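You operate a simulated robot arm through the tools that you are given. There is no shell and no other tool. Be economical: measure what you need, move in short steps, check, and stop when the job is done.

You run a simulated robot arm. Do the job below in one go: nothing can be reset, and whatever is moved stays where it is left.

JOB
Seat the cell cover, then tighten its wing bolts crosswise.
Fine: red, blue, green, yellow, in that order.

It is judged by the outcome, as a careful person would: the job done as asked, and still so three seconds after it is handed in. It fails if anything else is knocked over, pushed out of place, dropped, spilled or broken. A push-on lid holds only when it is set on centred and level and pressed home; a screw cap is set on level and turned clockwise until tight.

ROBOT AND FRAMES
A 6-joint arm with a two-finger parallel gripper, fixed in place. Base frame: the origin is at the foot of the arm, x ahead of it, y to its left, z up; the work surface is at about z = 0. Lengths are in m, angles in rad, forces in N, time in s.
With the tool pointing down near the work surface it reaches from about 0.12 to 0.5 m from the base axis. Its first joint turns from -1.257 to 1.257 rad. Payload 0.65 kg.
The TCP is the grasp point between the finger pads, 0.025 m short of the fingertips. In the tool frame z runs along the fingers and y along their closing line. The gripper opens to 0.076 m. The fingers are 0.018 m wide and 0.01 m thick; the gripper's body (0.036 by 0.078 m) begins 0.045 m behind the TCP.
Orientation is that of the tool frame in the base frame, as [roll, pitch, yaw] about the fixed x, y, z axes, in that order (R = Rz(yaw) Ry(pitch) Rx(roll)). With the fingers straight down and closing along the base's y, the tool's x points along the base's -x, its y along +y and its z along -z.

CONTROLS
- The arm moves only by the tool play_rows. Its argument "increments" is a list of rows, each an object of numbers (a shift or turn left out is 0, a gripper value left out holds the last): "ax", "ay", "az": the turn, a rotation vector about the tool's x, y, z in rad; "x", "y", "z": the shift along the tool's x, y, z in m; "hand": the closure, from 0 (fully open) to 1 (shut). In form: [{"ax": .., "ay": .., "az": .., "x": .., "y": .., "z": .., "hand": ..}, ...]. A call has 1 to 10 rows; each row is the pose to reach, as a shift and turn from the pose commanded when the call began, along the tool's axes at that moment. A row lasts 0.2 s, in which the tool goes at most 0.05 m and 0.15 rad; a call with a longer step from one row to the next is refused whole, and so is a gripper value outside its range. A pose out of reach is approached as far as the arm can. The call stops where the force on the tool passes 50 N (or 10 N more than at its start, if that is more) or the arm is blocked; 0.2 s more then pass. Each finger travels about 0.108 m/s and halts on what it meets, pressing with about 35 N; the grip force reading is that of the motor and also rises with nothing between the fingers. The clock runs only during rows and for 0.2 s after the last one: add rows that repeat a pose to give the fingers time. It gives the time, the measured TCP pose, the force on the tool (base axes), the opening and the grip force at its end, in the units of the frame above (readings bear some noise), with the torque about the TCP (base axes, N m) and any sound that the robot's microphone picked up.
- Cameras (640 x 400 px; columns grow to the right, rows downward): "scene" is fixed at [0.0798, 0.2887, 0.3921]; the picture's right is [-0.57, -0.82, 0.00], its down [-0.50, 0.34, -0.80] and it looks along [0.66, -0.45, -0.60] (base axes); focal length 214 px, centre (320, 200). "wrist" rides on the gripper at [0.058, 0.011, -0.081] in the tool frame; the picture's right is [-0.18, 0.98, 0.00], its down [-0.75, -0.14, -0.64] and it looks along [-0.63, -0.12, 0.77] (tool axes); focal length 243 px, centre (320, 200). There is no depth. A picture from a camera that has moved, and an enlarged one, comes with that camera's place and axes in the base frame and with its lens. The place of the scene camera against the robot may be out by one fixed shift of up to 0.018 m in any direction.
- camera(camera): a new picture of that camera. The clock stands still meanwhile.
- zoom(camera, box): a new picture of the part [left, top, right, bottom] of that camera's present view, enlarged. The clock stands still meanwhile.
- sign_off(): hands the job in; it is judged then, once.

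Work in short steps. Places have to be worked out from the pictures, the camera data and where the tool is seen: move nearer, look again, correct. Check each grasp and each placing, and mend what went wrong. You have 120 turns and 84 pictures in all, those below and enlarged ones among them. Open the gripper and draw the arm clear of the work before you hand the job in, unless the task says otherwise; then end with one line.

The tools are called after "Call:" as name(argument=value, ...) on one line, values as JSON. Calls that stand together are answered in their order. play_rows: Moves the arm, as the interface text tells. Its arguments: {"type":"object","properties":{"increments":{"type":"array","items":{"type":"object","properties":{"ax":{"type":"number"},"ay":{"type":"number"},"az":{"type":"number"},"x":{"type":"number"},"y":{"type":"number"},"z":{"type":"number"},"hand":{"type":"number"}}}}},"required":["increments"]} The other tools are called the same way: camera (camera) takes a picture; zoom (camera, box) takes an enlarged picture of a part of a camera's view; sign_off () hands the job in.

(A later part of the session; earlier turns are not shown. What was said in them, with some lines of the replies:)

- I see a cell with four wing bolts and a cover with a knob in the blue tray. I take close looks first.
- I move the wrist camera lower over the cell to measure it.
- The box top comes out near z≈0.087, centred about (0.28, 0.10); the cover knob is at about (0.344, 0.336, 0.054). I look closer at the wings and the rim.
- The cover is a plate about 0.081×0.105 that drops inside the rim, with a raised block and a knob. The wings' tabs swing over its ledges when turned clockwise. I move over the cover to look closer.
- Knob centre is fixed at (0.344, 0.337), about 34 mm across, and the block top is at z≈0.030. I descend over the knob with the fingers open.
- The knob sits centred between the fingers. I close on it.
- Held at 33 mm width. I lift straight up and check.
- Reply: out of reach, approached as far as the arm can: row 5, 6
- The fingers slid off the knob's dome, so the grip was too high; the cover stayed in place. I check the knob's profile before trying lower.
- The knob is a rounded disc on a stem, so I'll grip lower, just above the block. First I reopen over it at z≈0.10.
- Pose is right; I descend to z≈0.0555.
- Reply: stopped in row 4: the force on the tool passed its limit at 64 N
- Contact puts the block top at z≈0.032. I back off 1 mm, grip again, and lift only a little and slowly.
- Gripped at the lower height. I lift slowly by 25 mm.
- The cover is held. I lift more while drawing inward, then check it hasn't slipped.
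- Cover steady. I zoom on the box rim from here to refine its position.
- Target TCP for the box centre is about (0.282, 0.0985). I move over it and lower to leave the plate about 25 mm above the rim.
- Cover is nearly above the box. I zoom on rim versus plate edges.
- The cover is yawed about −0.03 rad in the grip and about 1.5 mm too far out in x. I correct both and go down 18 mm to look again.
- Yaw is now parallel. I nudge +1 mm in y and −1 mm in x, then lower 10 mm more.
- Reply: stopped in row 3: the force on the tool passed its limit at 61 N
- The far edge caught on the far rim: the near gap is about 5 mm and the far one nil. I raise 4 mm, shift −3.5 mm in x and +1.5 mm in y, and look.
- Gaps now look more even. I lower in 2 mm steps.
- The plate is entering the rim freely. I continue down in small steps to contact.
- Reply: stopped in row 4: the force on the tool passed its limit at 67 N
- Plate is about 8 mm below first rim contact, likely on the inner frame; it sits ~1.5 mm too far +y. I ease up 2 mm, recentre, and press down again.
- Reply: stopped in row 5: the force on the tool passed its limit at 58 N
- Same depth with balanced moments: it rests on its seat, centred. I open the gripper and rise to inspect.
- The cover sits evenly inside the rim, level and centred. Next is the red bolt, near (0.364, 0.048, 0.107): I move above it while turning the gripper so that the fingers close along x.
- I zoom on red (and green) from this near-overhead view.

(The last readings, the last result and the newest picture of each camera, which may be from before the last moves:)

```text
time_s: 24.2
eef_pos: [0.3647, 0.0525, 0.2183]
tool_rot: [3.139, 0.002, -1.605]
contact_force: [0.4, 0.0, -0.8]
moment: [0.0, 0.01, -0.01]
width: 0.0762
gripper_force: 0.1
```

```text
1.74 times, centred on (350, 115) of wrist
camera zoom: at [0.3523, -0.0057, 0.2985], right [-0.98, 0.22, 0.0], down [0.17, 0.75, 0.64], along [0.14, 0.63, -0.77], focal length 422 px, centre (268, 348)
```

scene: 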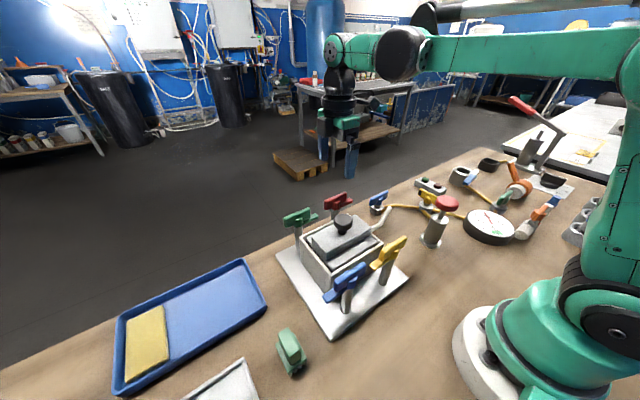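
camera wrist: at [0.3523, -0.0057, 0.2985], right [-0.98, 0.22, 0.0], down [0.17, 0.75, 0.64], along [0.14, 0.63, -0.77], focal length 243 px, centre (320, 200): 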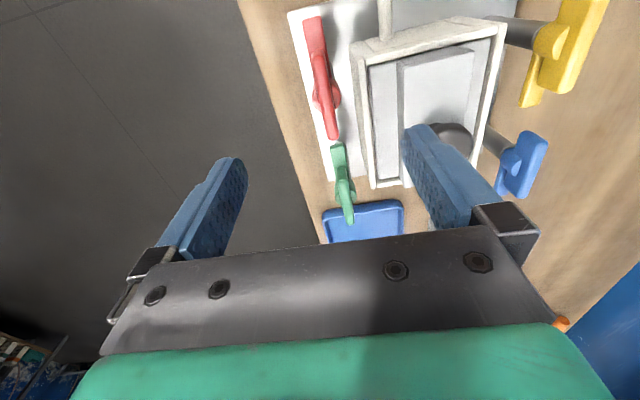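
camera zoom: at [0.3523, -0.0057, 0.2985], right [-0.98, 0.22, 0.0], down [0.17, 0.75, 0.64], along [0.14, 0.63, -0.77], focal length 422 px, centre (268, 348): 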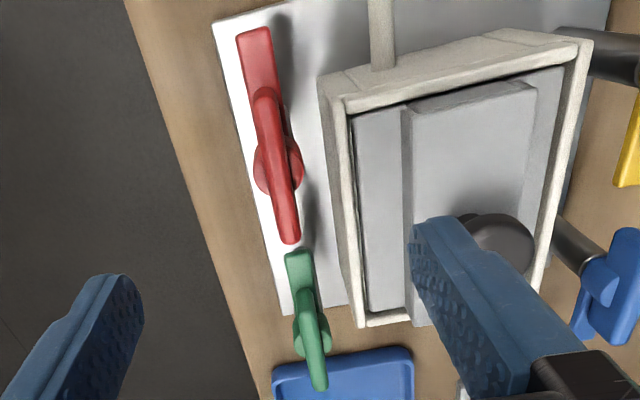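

Bar centre heights come out near 0.112; red hub is at about (0.360, 0.049). I close the fingers halfway and come down above it for a check.

Call:
play_rows(increments=[{"x": 0.0033, "y": 0.0046, "az": -0.034, "hand": 0.5, "z": 0.02}, {"x": 0.0033, "y": 0.0046, "az": -0.034, "hand": 0.5, "z": 0.05}, {"x": 0.0033, "y": 0.0046, "az": -0.034, "hand": 0.5, "z": 0.065}, {"x": 0.0033, "y": 0.0046, "az": -0.034, "hand": 0.5, "z": 0.065}])

Call:
zoom(camera="wrist", box=[200, 0, 460, 200])

Call:
zoom(camera="scene", box=[270, 140, 400, 270])

```text
time_s: 25.2
eef_pos: [0.3577, 0.0499, 0.1532]
tool_rot: [3.139, 0.002, -1.577]
contact_force: [0.2, 0.3, 0.2]
moment: [0.01, -0.01, 0.03]
width: 0.0379
gripper_force: 0.1
```

```text
2.00 times, centred on (330, 100) of wrist
camera zoom: at [0.3473, -0.0093, 0.2335], right [-0.98, 0.19, 0.0], down [0.15, 0.75, 0.64], along [0.12, 0.63, -0.77], focal length 485 px, centre (300, 400)
```

zoom: 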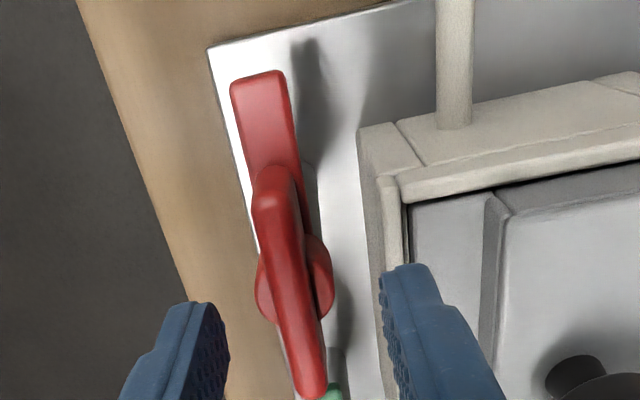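

```text
3.08 times, centred on (335, 205) of scene
camera zoom: at [0.0798, 0.2887, 0.3921], right [-0.57, -0.82, 0.0], down [-0.5, 0.34, -0.8], along [0.66, -0.45, -0.6], focal length 660 px, centre (274, 185)
```

zoom: 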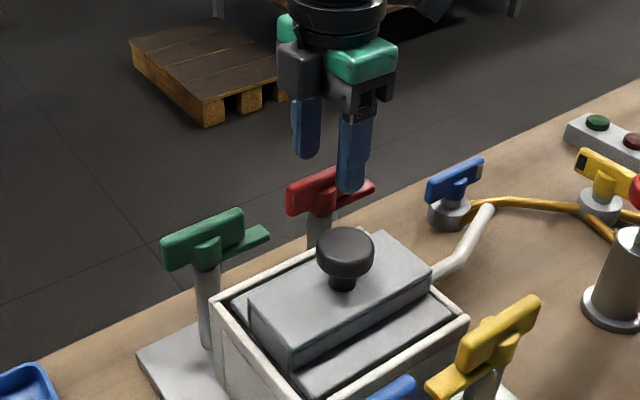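

Red hub fixed at (0.3597, 0.049, 0.113). I descend to TCP z≈0.127 and close on the bar.

Call:
play_rows(increments=[{"x": 0.001, "y": -0.002, "z": 0.01, "hand": 0.5}, {"x": 0.001, "y": -0.002, "z": 0.02, "hand": 0.5}, {"x": 0.001, "y": -0.002, "z": 0.026, "hand": 0.5}, {"x": 0.001, "y": -0.002, "z": 0.026, "hand": 0.5}, {"x": 0.001, "y": -0.002, "z": 0.026, "hand": 1}, {"x": 0.001, "y": -0.002, "z": 0.026, "hand": 1}, {"x": 0.001, "y": -0.002, "z": 0.026, "hand": 1}])

Call:
camera(camera="wrist")

```text
time_s: 26.8
eef_pos: [0.36, 0.0483, 0.1263]
tool_rot: [3.133, 0.003, -1.573]
contact_force: [-37.9, -1.8, -4.9]
moment: [0.39, -0.26, 0.08]
width: 0.01
gripper_force: 31.1
```

```text
36 pictures are left
camera wrist: at [0.3498, -0.0102, 0.2071], right [-0.98, 0.19, 0.01], down [0.15, 0.75, 0.64], along [0.11, 0.63, -0.77], focal length 243 px, centre (320, 200)
```

wrist: 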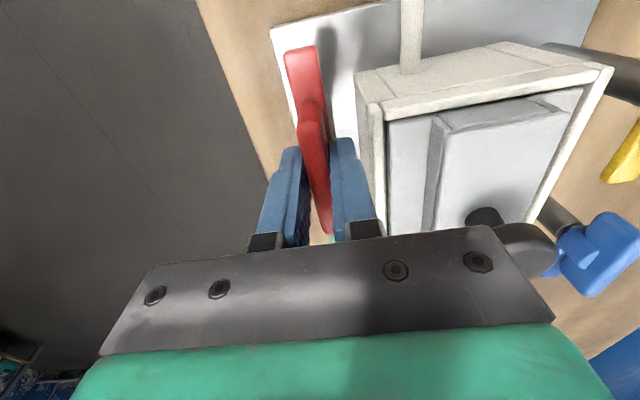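

Gripped (10 mm bar) but with a −38 N side load: the bar is slightly nearer −x. I shift the tool about 1 mm that way to relieve it.

Call:
play_rows(increments=[{"y": 0.0007}, {"y": 0.0014}])

```text
time_s: 27.4
eef_pos: [0.361, 0.0486, 0.1267]
tool_rot: [3.137, 0.002, -1.573]
contact_force: [-27.1, 12.7, 4.2]
moment: [-0.62, -0.31, 0.05]
width: 0.01
gripper_force: 31.5
```

Call:
play_rows(increments=[{"y": 0.001}, {"y": 0.002}, {"y": 0.002}])

```text
time_s: 28.2
eef_pos: [0.3599, 0.0483, 0.1267]
tool_rot: [-3.136, 0.003, -1.574]
contact_force: [22.0, 14.0, -16.1]
moment: [0.26, 0.31, -0.06]
width: 0.01
gripper_force: 31.0
```

Call:
play_rows(increments=[{"y": -0.0009, "x": -0.0005}, {"y": -0.0009, "x": -0.0005}])

```text
time_s: 28.8
eef_pos: [0.36, 0.0498, 0.1262]
tool_rot: [3.141, 0.002, -1.576]
contact_force: [20.4, 12.2, -1.6]
moment: [0.79, -0.14, -0.06]
width: 0.01
gripper_force: 31.0
```

Loads are modest friction residues. I begin turning clockwise (+az), in 0.1 rad rows.

Call:
play_rows(increments=[{"az": 0.08}, {"az": 0.16}, {"az": 0.24}, {"az": 0.32}, {"az": 0.4}])

```text
time_s: 30.0
eef_pos: [0.3587, 0.0478, 0.1265]
tool_rot: [3.135, -0.001, -1.978]
contact_force: [-2.0, 0.4, 12.6]
moment: [0.49, -0.8, 0.0]
width: 0.01
gripper_force: 31.6
```

It turns freely so far. I keep turning.

Call:
play_rows(increments=[{"az": 0.1}, {"az": 0.2}, {"az": 0.3}, {"az": 0.4}, {"az": 0.5}, {"az": 0.6}, {"az": 0.7}])

Call:
zoom(camera="scene", box=[270, 160, 400, 290])

```text
time_s: 31.6
eef_pos: [0.3577, 0.0502, 0.1266]
tool_rot: [3.133, -0.005, -2.675]
contact_force: [-37.1, 30.6, 8.3]
moment: [-0.23, 0.35, 0.12]
width: 0.01
gripper_force: 31.3
```

```text
3.08 times, centred on (335, 225) of scene
camera zoom: at [0.0797, 0.2888, 0.3921], right [-0.57, -0.82, 0.0], down [-0.5, 0.34, -0.8], along [0.66, -0.45, -0.6], focal length 660 px, centre (274, 123)
```

zoom: 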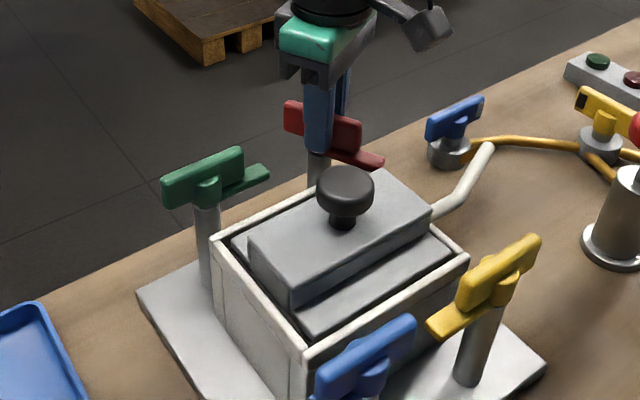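

The tab sweeps toward the cover. I relieve the side load by ~1 mm and keep turning.

Call:
play_rows(increments=[{"x": 0.0004, "y": 0.0013}, {"x": 0.0004, "y": 0.0013, "az": 0.1}, {"x": 0.0004, "y": 0.0013, "az": 0.2}, {"x": 0.0004, "y": 0.0013, "az": 0.3}, {"x": 0.0004, "y": 0.0013, "az": 0.4}, {"x": 0.0004, "y": 0.0013, "az": 0.46}])

```text
time_s: 33.0
eef_pos: [0.36, 0.051, 0.1261]
tool_rot: [3.131, 0.001, -3.136]
contact_force: [6.0, 44.3, -17.8]
moment: [-0.19, 0.42, 0.03]
width: 0.0101
gripper_force: 31.6
```

Turned 90° with no torque yet. I relieve the +y load and turn further, watching for resistance.

Call:
play_rows(increments=[{"y": 0.0015}, {"y": 0.0015, "az": 0.06}, {"y": 0.0015, "az": 0.12}])

Call:
zoom(camera="scene", box=[270, 160, 400, 290])

Call:
camera(camera="wrist")

```text
time_s: 33.8
eef_pos: [0.3588, 0.0519, 0.1263]
tool_rot: [3.138, -0.006, 3.027]
contact_force: [-3.3, 29.0, -8.8]
moment: [-0.05, -0.53, 0.66]
width: 0.0118
gripper_force: 32.1
```

```text
3.08 times, centred on (335, 225) of scene
camera zoom: at [0.0798, 0.2887, 0.392], right [-0.57, -0.82, 0.0], down [-0.5, 0.34, -0.8], along [0.66, -0.45, -0.61], focal length 660 px, centre (274, 123)
```

zoom: 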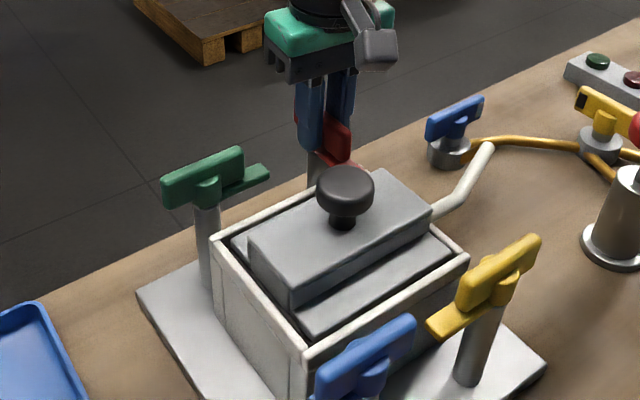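

```text
33 pictures are left
camera wrist: at [0.3015, 0.0685, 0.2072], right [0.29, 0.96, 0.0], down [0.74, -0.23, 0.64], along [0.61, -0.19, -0.77], focal length 243 px, centre (320, 200)
```

wrist: 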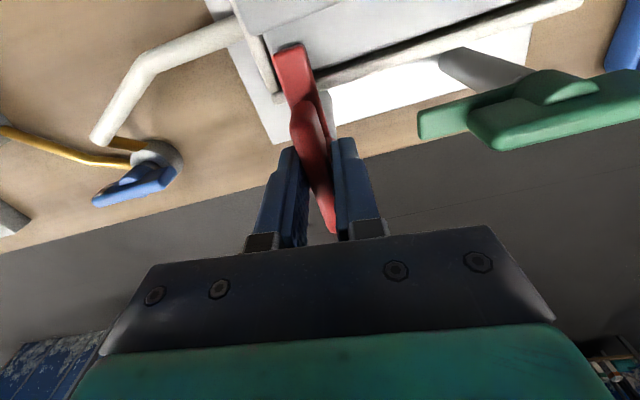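

A stop is met at 90° with 0.66 N·m resisting and the bar steady: red is tight, its tab over the cover. I open partway and rise.

Call:
play_rows(increments=[{"hand": 0.5}, {"hand": 0.5}, {"hand": 0.5, "z": -0.03}, {"hand": 0.5, "z": -0.075, "az": -0.1}, {"hand": 0.5, "z": -0.085, "az": -0.245}, {"hand": 0.5, "z": -0.085, "az": -0.385}])

Call:
zoom(camera="scene", box=[280, 180, 420, 320])

```text
time_s: 35.2
eef_pos: [0.3577, 0.0516, 0.2111]
tool_rot: [3.138, -0.002, -2.868]
contact_force: [0.0, -0.3, -1.0]
moment: [-0.02, -0.02, -0.04]
width: 0.0381
gripper_force: 0.0
```

```text
2.86 times, centred on (350, 250) of scene
camera zoom: at [0.0798, 0.2887, 0.3921], right [-0.57, -0.82, 0.0], down [-0.5, 0.34, -0.8], along [0.66, -0.45, -0.6], focal length 613 px, centre (234, 57)
```

zoom: 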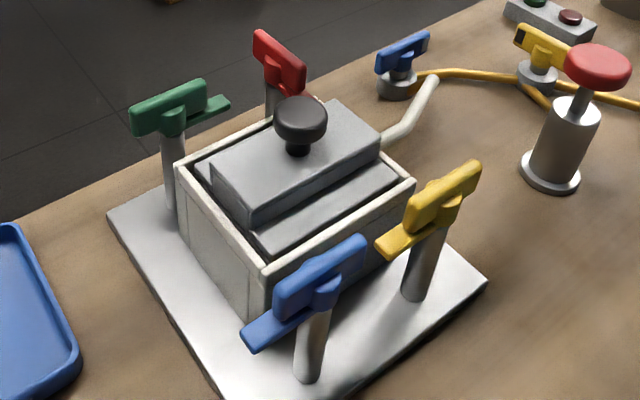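

Red stands across with the cover undisturbed. Now to blue, near (0.199, 0.152), turning the fingers back to close along x.

Call:
play_rows(increments=[{"x": 0.014, "y": 0.0154, "az": -0.144}, {"x": 0.028, "y": 0.031, "az": -0.288}, {"x": 0.042, "y": 0.046, "az": -0.432}, {"x": 0.056, "y": 0.062, "az": -0.576}, {"x": 0.07, "y": 0.077, "az": -0.72}, {"x": 0.084, "y": 0.093, "az": -0.864}, {"x": 0.098, "y": 0.108, "az": -1.008}, {"x": 0.112, "y": 0.124, "az": -1.152}, {"x": 0.126, "y": 0.139, "az": -1.297}, {"x": 0.126, "y": 0.139, "az": -1.297}])

Call:
zoom(camera="wrist", box=[160, 0, 480, 220])

```text
time_s: 37.4
eef_pos: [0.1997, 0.1537, 0.213]
tool_rot: [3.14, 0.001, -1.574]
contact_force: [0.0, -0.4, 0.1]
moment: [0.0, 0.03, 0.0]
width: 0.0381
gripper_force: 0.0
```

```text
1.82 times, centred on (320, 110) of wrist
camera zoom: at [0.1893, 0.0942, 0.2931], right [-0.98, 0.18, 0.0], down [0.14, 0.75, 0.64], along [0.12, 0.63, -0.77], focal length 441 px, centre (320, 364)
```

zoom: 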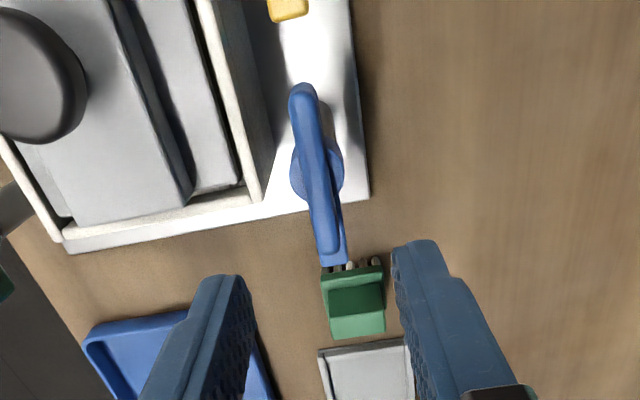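

Blue hub is about (0.200, 0.147). I descend beside the bar and close on it.

Call:
play_rows(increments=[{"x": 0.006, "z": 0.03}, {"x": 0.006, "z": 0.06}, {"x": 0.006, "z": 0.075}, {"x": 0.006, "z": 0.086}, {"x": 0.006, "z": 0.086}, {"x": 0.006, "z": 0.086, "hand": 1}, {"x": 0.006, "z": 0.086, "hand": 1}, {"x": 0.006, "z": 0.086, "hand": 1}])

Call:
camera(camera="wrist")

```text
time_s: 39.2
eef_pos: [0.2004, 0.1454, 0.1267]
tool_rot: [-3.142, 0.001, -1.575]
contact_force: [22.6, 3.1, -21.2]
moment: [-0.01, -0.19, -0.09]
width: 0.0097
gripper_force: 31.4
```

```text
30 pictures are left
camera wrist: at [0.1889, 0.0866, 0.2078], right [-0.98, 0.19, 0.0], down [0.14, 0.75, 0.64], along [0.12, 0.63, -0.76], focal length 243 px, centre (320, 200)
```

wrist: 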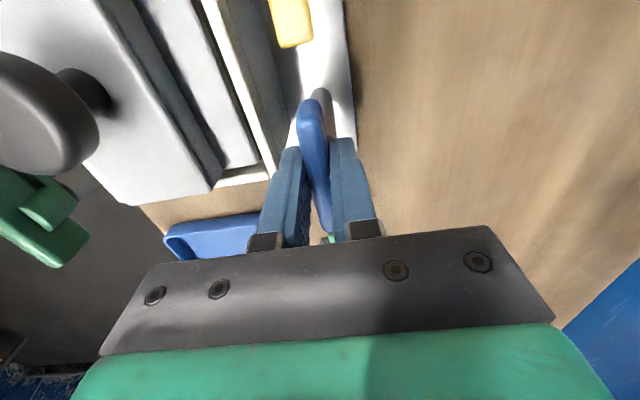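

Gripped with a mild load. I relieve it and turn clockwise.

Call:
play_rows(increments=[{"y": -0.0007}, {"y": -0.0007, "az": 0.1}, {"y": -0.0007, "az": 0.2}, {"y": -0.0007, "az": 0.3}, {"y": -0.0007, "az": 0.4}, {"y": -0.0007, "az": 0.5}, {"y": -0.0007, "az": 0.6}])

```text
time_s: 40.8
eef_pos: [0.1988, 0.1466, 0.1264]
tool_rot: [3.134, -0.003, -2.175]
contact_force: [-28.3, -2.5, -10.4]
moment: [-0.19, -0.37, 0.05]
width: 0.0099
gripper_force: 31.3
```

Call:
play_rows(increments=[{"x": 0.0007, "y": 0.001}, {"x": 0.0007, "y": 0.001, "az": 0.1}, {"x": 0.0007, "y": 0.001, "az": 0.2}, {"x": 0.0007, "y": 0.001, "az": 0.3}, {"x": 0.0007, "y": 0.001, "az": 0.4}, {"x": 0.0007, "y": 0.001, "az": 0.5}, {"x": 0.0007, "y": 0.001, "az": 0.6}])

```text
time_s: 42.4
eef_pos: [0.1996, 0.1471, 0.1255]
tool_rot: [3.132, -0.004, -2.774]
contact_force: [-27.3, 26.2, -14.7]
moment: [-0.25, -0.2, 0.06]
width: 0.01
gripper_force: 30.9
```

Call:
play_rows(increments=[{"x": 0.0006, "y": 0.0013}, {"x": 0.0006, "y": 0.0013, "az": 0.1}, {"x": 0.0006, "y": 0.0013, "az": 0.2}, {"x": 0.0006, "y": 0.0013, "az": 0.3}, {"x": 0.0006, "y": 0.0013, "az": 0.38}, {"x": 0.0006, "y": 0.0013, "az": 0.43}, {"x": 0.0006, "y": 0.0013, "az": 0.48}])

```text
time_s: 44.0
eef_pos: [0.1979, 0.1478, 0.1261]
tool_rot: [3.133, -0.001, 3.03]
contact_force: [7.2, 42.6, 21.0]
moment: [0.03, -0.27, 0.62]
width: 0.0118
gripper_force: 32.7
```

Same stop as red: 0.62 N·m at 90°. Blue is tight; I open partway, rise and check.

Call:
play_rows(increments=[{"hand": 0.5}, {"hand": 0.5}, {"hand": 0.5, "z": -0.03}, {"hand": 0.5, "z": -0.075, "az": -0.1}, {"hand": 0.5, "z": -0.085, "az": -0.245}, {"hand": 0.5, "z": -0.085, "az": -0.385}])

Call:
zoom(camera="scene", box=[280, 180, 420, 320])

```text
time_s: 45.4
eef_pos: [0.1971, 0.1483, 0.2113]
tool_rot: [3.14, -0.002, -2.864]
contact_force: [-0.1, 1.0, -1.0]
moment: [-0.04, 0.05, 0.02]
width: 0.038
gripper_force: 0.1
```

```text
2.86 times, centred on (350, 250) of scene
camera zoom: at [0.0798, 0.2887, 0.3921], right [-0.57, -0.82, 0.0], down [-0.5, 0.34, -0.8], along [0.66, -0.45, -0.6], focal length 613 px, centre (234, 57)
```

zoom: 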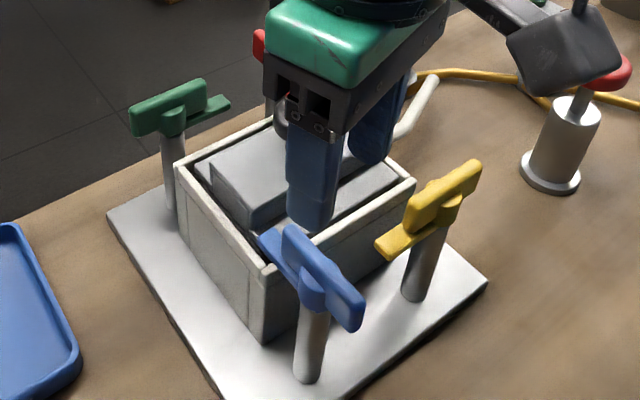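

Blue is across and tight-looking. Now to green, expected near (0.359, 0.1475).

Call:
play_rows(increments=[{"x": -0.0173, "y": -0.005, "az": -0.144}, {"x": -0.0346, "y": -0.01, "az": -0.288}, {"x": -0.0519, "y": -0.015, "az": -0.432}, {"x": -0.0692, "y": -0.02, "az": -0.576}, {"x": -0.0865, "y": -0.025, "az": -0.72}, {"x": -0.1037, "y": -0.03, "az": -0.864}, {"x": -0.121, "y": -0.035, "az": -1.008}, {"x": -0.1383, "y": -0.04, "az": -1.152}, {"x": -0.1556, "y": -0.0452, "az": -1.293}, {"x": -0.1556, "y": -0.0452, "az": -1.293}])

Call:
zoom(camera="wrist", box=[160, 0, 480, 220])

```text
time_s: 47.6
eef_pos: [0.3591, 0.1441, 0.2095]
tool_rot: [3.139, 0.001, -1.575]
contact_force: [0.8, 0.1, -0.7]
moment: [0.0, 0.03, 0.0]
width: 0.038
gripper_force: 0.1
```

```text
1.82 times, centred on (320, 110) of wrist
camera zoom: at [0.3489, 0.0856, 0.2898], right [-0.98, 0.19, 0.0], down [0.15, 0.75, 0.64], along [0.12, 0.63, -0.77], focal length 441 px, centre (320, 364)
```

zoom: 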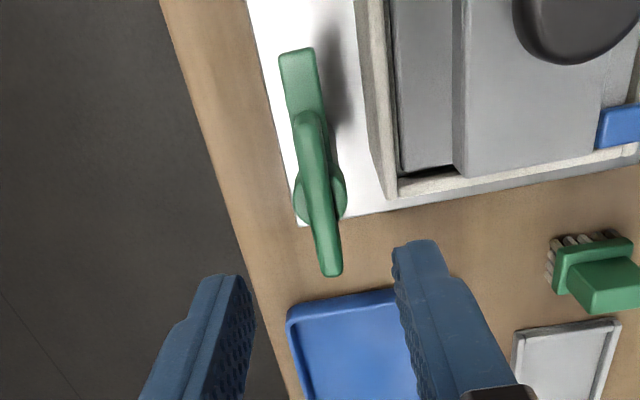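

Green hub is at about (0.360, 0.147). I descend and close on it.

Call:
play_rows(increments=[{"x": -0.0034, "y": -0.0009, "z": 0.03}, {"x": -0.0034, "y": -0.0009, "z": 0.06}, {"x": -0.0034, "y": -0.0009, "z": 0.075}, {"x": -0.0034, "y": -0.0009, "z": 0.083}, {"x": -0.0034, "y": -0.0009, "z": 0.083}, {"x": -0.0034, "y": -0.0009, "z": 0.083, "hand": 1}, {"x": -0.0034, "y": -0.0009, "z": 0.083, "hand": 1}, {"x": -0.0034, "y": -0.0009, "z": 0.083, "hand": 1}])

Call:
camera(camera="wrist")

```text
time_s: 49.4
eef_pos: [0.3603, 0.1484, 0.1273]
tool_rot: [-3.141, 0.002, -1.577]
contact_force: [26.9, 6.2, -12.2]
moment: [-0.36, -0.11, 0.03]
width: 0.01
gripper_force: 31.0
```

```text
27 pictures are left
camera wrist: at [0.3488, 0.0899, 0.2072], right [-0.98, 0.19, 0.0], down [0.14, 0.75, 0.64], along [0.12, 0.63, -0.76], focal length 243 px, centre (320, 200)
```

wrist: 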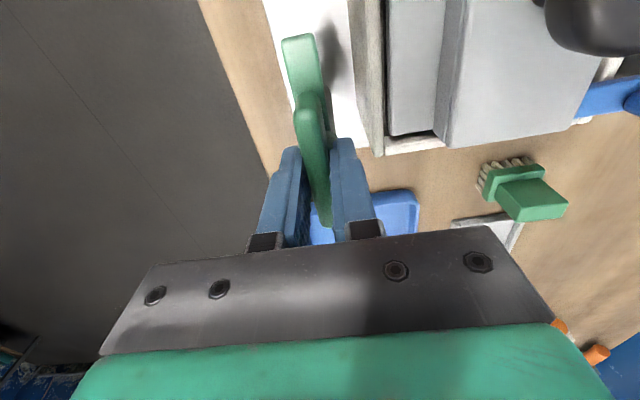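

Gripped well. I relieve the +x load by 0.7 mm and turn clockwise.

Call:
play_rows(increments=[{"y": -0.0007}, {"y": -0.0007, "az": 0.1}, {"y": -0.0007, "az": 0.2}, {"y": -0.0007, "az": 0.3}, {"y": -0.0007, "az": 0.4}, {"y": -0.0007, "az": 0.5}, {"y": -0.0007, "az": 0.6}])

```text
time_s: 51.0
eef_pos: [0.3595, 0.149, 0.1268]
tool_rot: [3.136, 0.0, -2.176]
contact_force: [-24.9, 15.5, -10.4]
moment: [-0.88, 0.25, -0.03]
width: 0.01
gripper_force: 31.3
```

Call:
play_rows(increments=[{"y": 0.0012}, {"y": 0.0012, "az": 0.1}, {"y": 0.0012, "az": 0.2}, {"y": 0.0012, "az": 0.3}, {"y": 0.0012, "az": 0.4}, {"y": 0.0012, "az": 0.5}, {"y": 0.0012, "az": 0.6}])

```text
time_s: 52.6
eef_pos: [0.3609, 0.1478, 0.1271]
tool_rot: [3.139, -0.003, -2.778]
contact_force: [-25.4, 11.8, 10.3]
moment: [-0.31, 0.17, -0.05]
width: 0.0098
gripper_force: 31.5
```

Call:
play_rows(increments=[{"x": 0.0006, "y": 0.001}, {"x": 0.0006, "y": 0.001, "az": 0.1}, {"x": 0.0006, "y": 0.001, "az": 0.2}, {"x": 0.0006, "y": 0.001, "az": 0.3}, {"x": 0.0006, "y": 0.001, "az": 0.38}, {"x": 0.0006, "y": 0.001, "az": 0.43}, {"x": 0.0006, "y": 0.001, "az": 0.48}])

```text
time_s: 54.2
eef_pos: [0.3593, 0.1485, 0.1275]
tool_rot: [-3.135, -0.001, 3.024]
contact_force: [20.3, -29.8, 9.4]
moment: [0.01, -0.06, 0.72]
width: 0.0119
gripper_force: 32.1
```

Green meets the same stop (0.72 N·m). I open partway, rise and check.

Call:
play_rows(increments=[{"hand": 0.5}, {"hand": 0.5}, {"hand": 0.5, "z": -0.03}, {"hand": 0.5, "z": -0.075, "az": -0.1}, {"hand": 0.5, "z": -0.085, "az": -0.245}, {"hand": 0.5, "z": -0.085, "az": -0.385}])

Call:
zoom(camera="scene", box=[280, 180, 420, 320])

```text
time_s: 55.6
eef_pos: [0.3598, 0.1518, 0.2131]
tool_rot: [3.139, -0.001, -2.868]
contact_force: [0.3, -0.1, 0.2]
moment: [0.05, -0.02, -0.02]
width: 0.038
gripper_force: 0.0
```

```text
2.86 times, centred on (350, 250) of scene
camera zoom: at [0.0798, 0.2887, 0.3921], right [-0.57, -0.82, 0.0], down [-0.5, 0.34, -0.8], along [0.66, -0.45, -0.6], focal length 613 px, centre (234, 57)
```

zoom: 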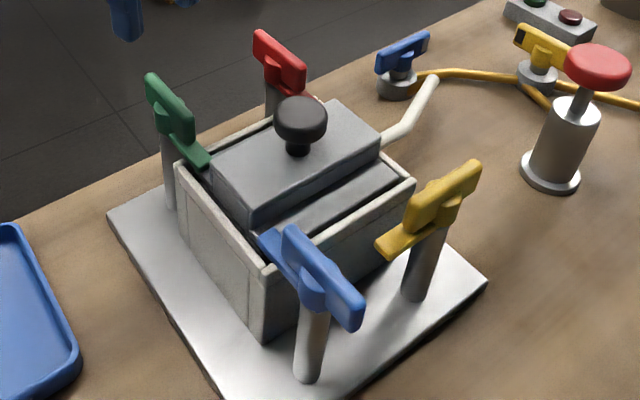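

Three are done. Now to yellow, expected near (0.198, 0.051).

Call:
play_rows(increments=[{"x": 0.0203, "y": -0.0059, "az": -0.144}, {"x": 0.0407, "y": -0.0118, "az": -0.288}, {"x": 0.061, "y": -0.0177, "az": -0.432}, {"x": 0.0813, "y": -0.0236, "az": -0.576}, {"x": 0.1017, "y": -0.0294, "az": -0.72}, {"x": 0.122, "y": -0.0353, "az": -0.864}, {"x": 0.1423, "y": -0.0412, "az": -1.008}, {"x": 0.1627, "y": -0.0471, "az": -1.152}, {"x": 0.183, "y": -0.053, "az": -1.297}, {"x": 0.183, "y": -0.053, "az": -1.297}])

Call:
zoom(camera="wrist", box=[160, 0, 480, 220])

```text
time_s: 57.8
eef_pos: [0.1982, 0.0501, 0.2115]
tool_rot: [3.138, 0.001, -1.573]
contact_force: [-0.3, 0.1, 0.2]
moment: [0.01, 0.02, -0.02]
width: 0.0377
gripper_force: 0.1
```

```text
1.82 times, centred on (320, 110) of wrist
camera zoom: at [0.1863, -0.0083, 0.2927], right [-0.98, 0.19, 0.0], down [0.14, 0.75, 0.64], along [0.12, 0.63, -0.77], focal length 441 px, centre (320, 364)
```

zoom: 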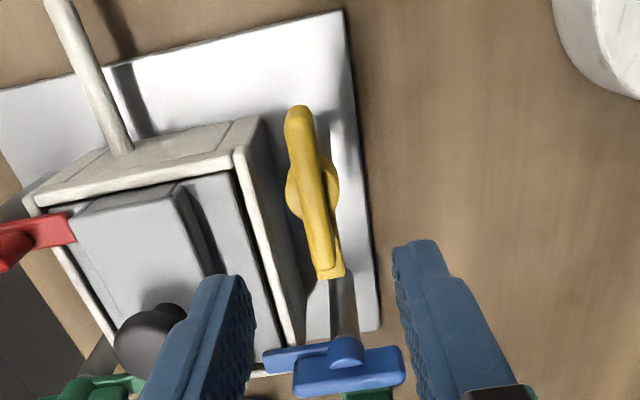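

Yellow hub is at about (0.200, 0.052). I descend and close on it.

Call:
play_rows(increments=[{"x": -0.002, "y": -0.0016, "z": 0.03}, {"x": -0.002, "y": -0.0016, "z": 0.06}, {"x": -0.002, "y": -0.0016, "z": 0.075}, {"x": -0.002, "y": -0.0016, "z": 0.0845}, {"x": -0.002, "y": -0.0016, "z": 0.0845}, {"x": -0.002, "y": -0.0016, "z": 0.0845, "hand": 1}, {"x": -0.002, "y": -0.0016, "z": 0.0845, "hand": 1}, {"x": -0.002, "y": -0.0016, "z": 0.0845, "hand": 1}])

Call:
camera(camera="wrist")

```text
time_s: 59.8
eef_pos: [0.2, 0.051, 0.1279]
tool_rot: [-3.135, 0.002, -1.573]
contact_force: [6.4, 2.1, -5.9]
moment: [-0.16, 0.61, 0.0]
width: 0.0099
gripper_force: 30.8
stopped in row 8: the force on the tool passed its limit at 50 N (the readings are from after the stop); the commanded pose is now the measured one
```

```text
24 pictures are left
camera wrist: at [0.1882, -0.0075, 0.2091], right [-0.98, 0.19, -0.01], down [0.14, 0.75, 0.65], along [0.13, 0.63, -0.76], focal length 243 px, centre (320, 200)
```

wrist: 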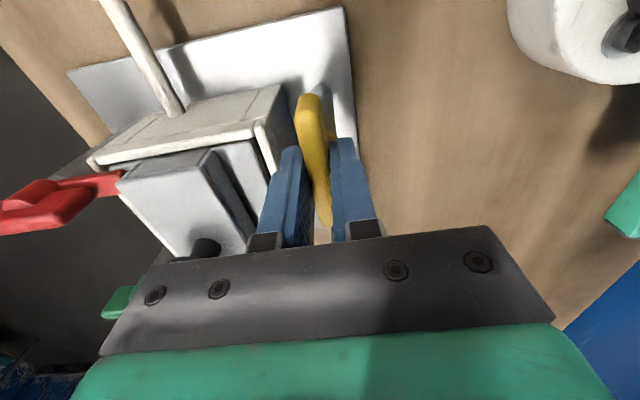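

Gripped, with the load small after the stop. I turn it clockwise.

Call:
play_rows(increments=[{"az": 0.1}, {"az": 0.2}, {"az": 0.3}, {"az": 0.4}, {"az": 0.5}, {"az": 0.6}])

```text
time_s: 61.2
eef_pos: [0.2005, 0.051, 0.1285]
tool_rot: [-3.135, 0.003, -2.175]
contact_force: [6.6, 3.2, -17.6]
moment: [-0.04, 0.65, 0.0]
width: 0.0098
gripper_force: 31.5
```

Call:
play_rows(increments=[{"az": 0.1}, {"az": 0.2}, {"az": 0.3}, {"az": 0.4}, {"az": 0.5}, {"az": 0.6}])

```text
time_s: 62.6
eef_pos: [0.2003, 0.0513, 0.1295]
tool_rot: [3.141, 0.003, -2.777]
contact_force: [-18.8, 11.6, 16.7]
moment: [-0.51, 0.2, -0.02]
width: 0.0101
gripper_force: 31.2
```

Call:
play_rows(increments=[{"x": 0.0004, "y": 0.0008}, {"x": 0.0004, "y": 0.0008, "az": 0.1}, {"x": 0.0004, "y": 0.0008, "az": 0.2}, {"x": 0.0004, "y": 0.0008, "az": 0.3}, {"x": 0.0004, "y": 0.0008, "az": 0.38}, {"x": 0.0004, "y": 0.0008, "az": 0.43}, {"x": 0.0004, "y": 0.0008, "az": 0.48}])

```text
time_s: 64.2
eef_pos: [0.1984, 0.0525, 0.1287]
tool_rot: [3.137, 0.01, 3.029]
contact_force: [12.3, 3.0, -17.7]
moment: [-0.14, -0.31, 0.64]
width: 0.0116
gripper_force: 32.3
```

Yellow meets its stop too (0.64 N·m). I open, rise and draw back for a final look.

Call:
play_rows(increments=[{"hand": 0.5}, {"hand": 0.5}, {"hand": 0.5, "z": -0.03}, {"hand": 0.5, "z": -0.075}, {"hand": 0.2, "z": -0.11}, {"hand": 0, "z": -0.15}, {"hand": 0, "z": -0.15}])

Call:
camera(camera="wrist")

Call:
zoom(camera="scene", box=[280, 180, 420, 320])

```text
time_s: 65.8
eef_pos: [0.1987, 0.0505, 0.2781]
tool_rot: [3.14, 0.008, 3.028]
contact_force: [0.2, 0.4, 0.6]
moment: [0.0, 0.01, 0.03]
width: 0.0759
gripper_force: 0.1
```

```text
23 pictures are left
camera wrist: at [0.1421, 0.0663, 0.3585], right [0.29, 0.96, 0.0], down [0.73, -0.23, 0.65], along [0.62, -0.19, -0.76], focal length 243 px, centre (320, 200)
```

wrist: 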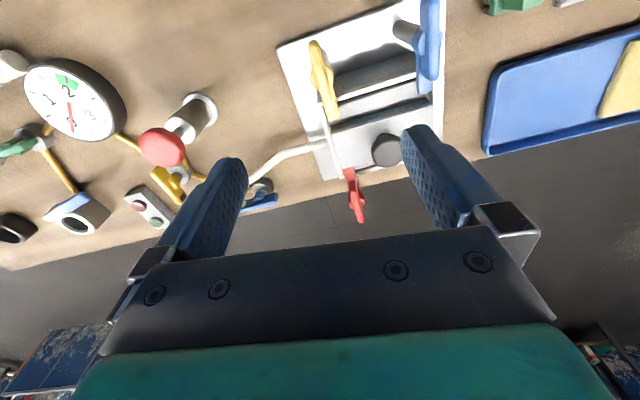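

```text
2.86 times, centred on (350, 250) of scene
camera zoom: at [0.0798, 0.2887, 0.3921], right [-0.57, -0.82, 0.0], down [-0.5, 0.34, -0.8], along [0.66, -0.45, -0.6], focal length 613 px, centre (234, 57)
```

zoom: 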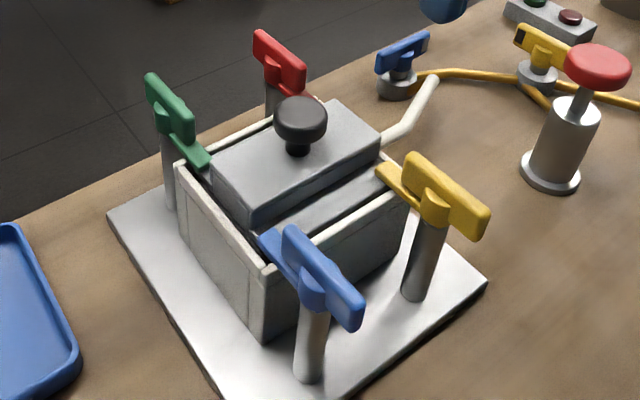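

All four wings stand across with their tabs over the seated cover. Nothing else was disturbed, and the arm is open and clear, so I hand in.

Call:
sign_off()

```text
The job is handed in.
```

The cover is seated level and centred in the cell, and the wing bolts were tightened in the order red, blue, green, yellow, each turned clockwise about 90° to a firm stop.
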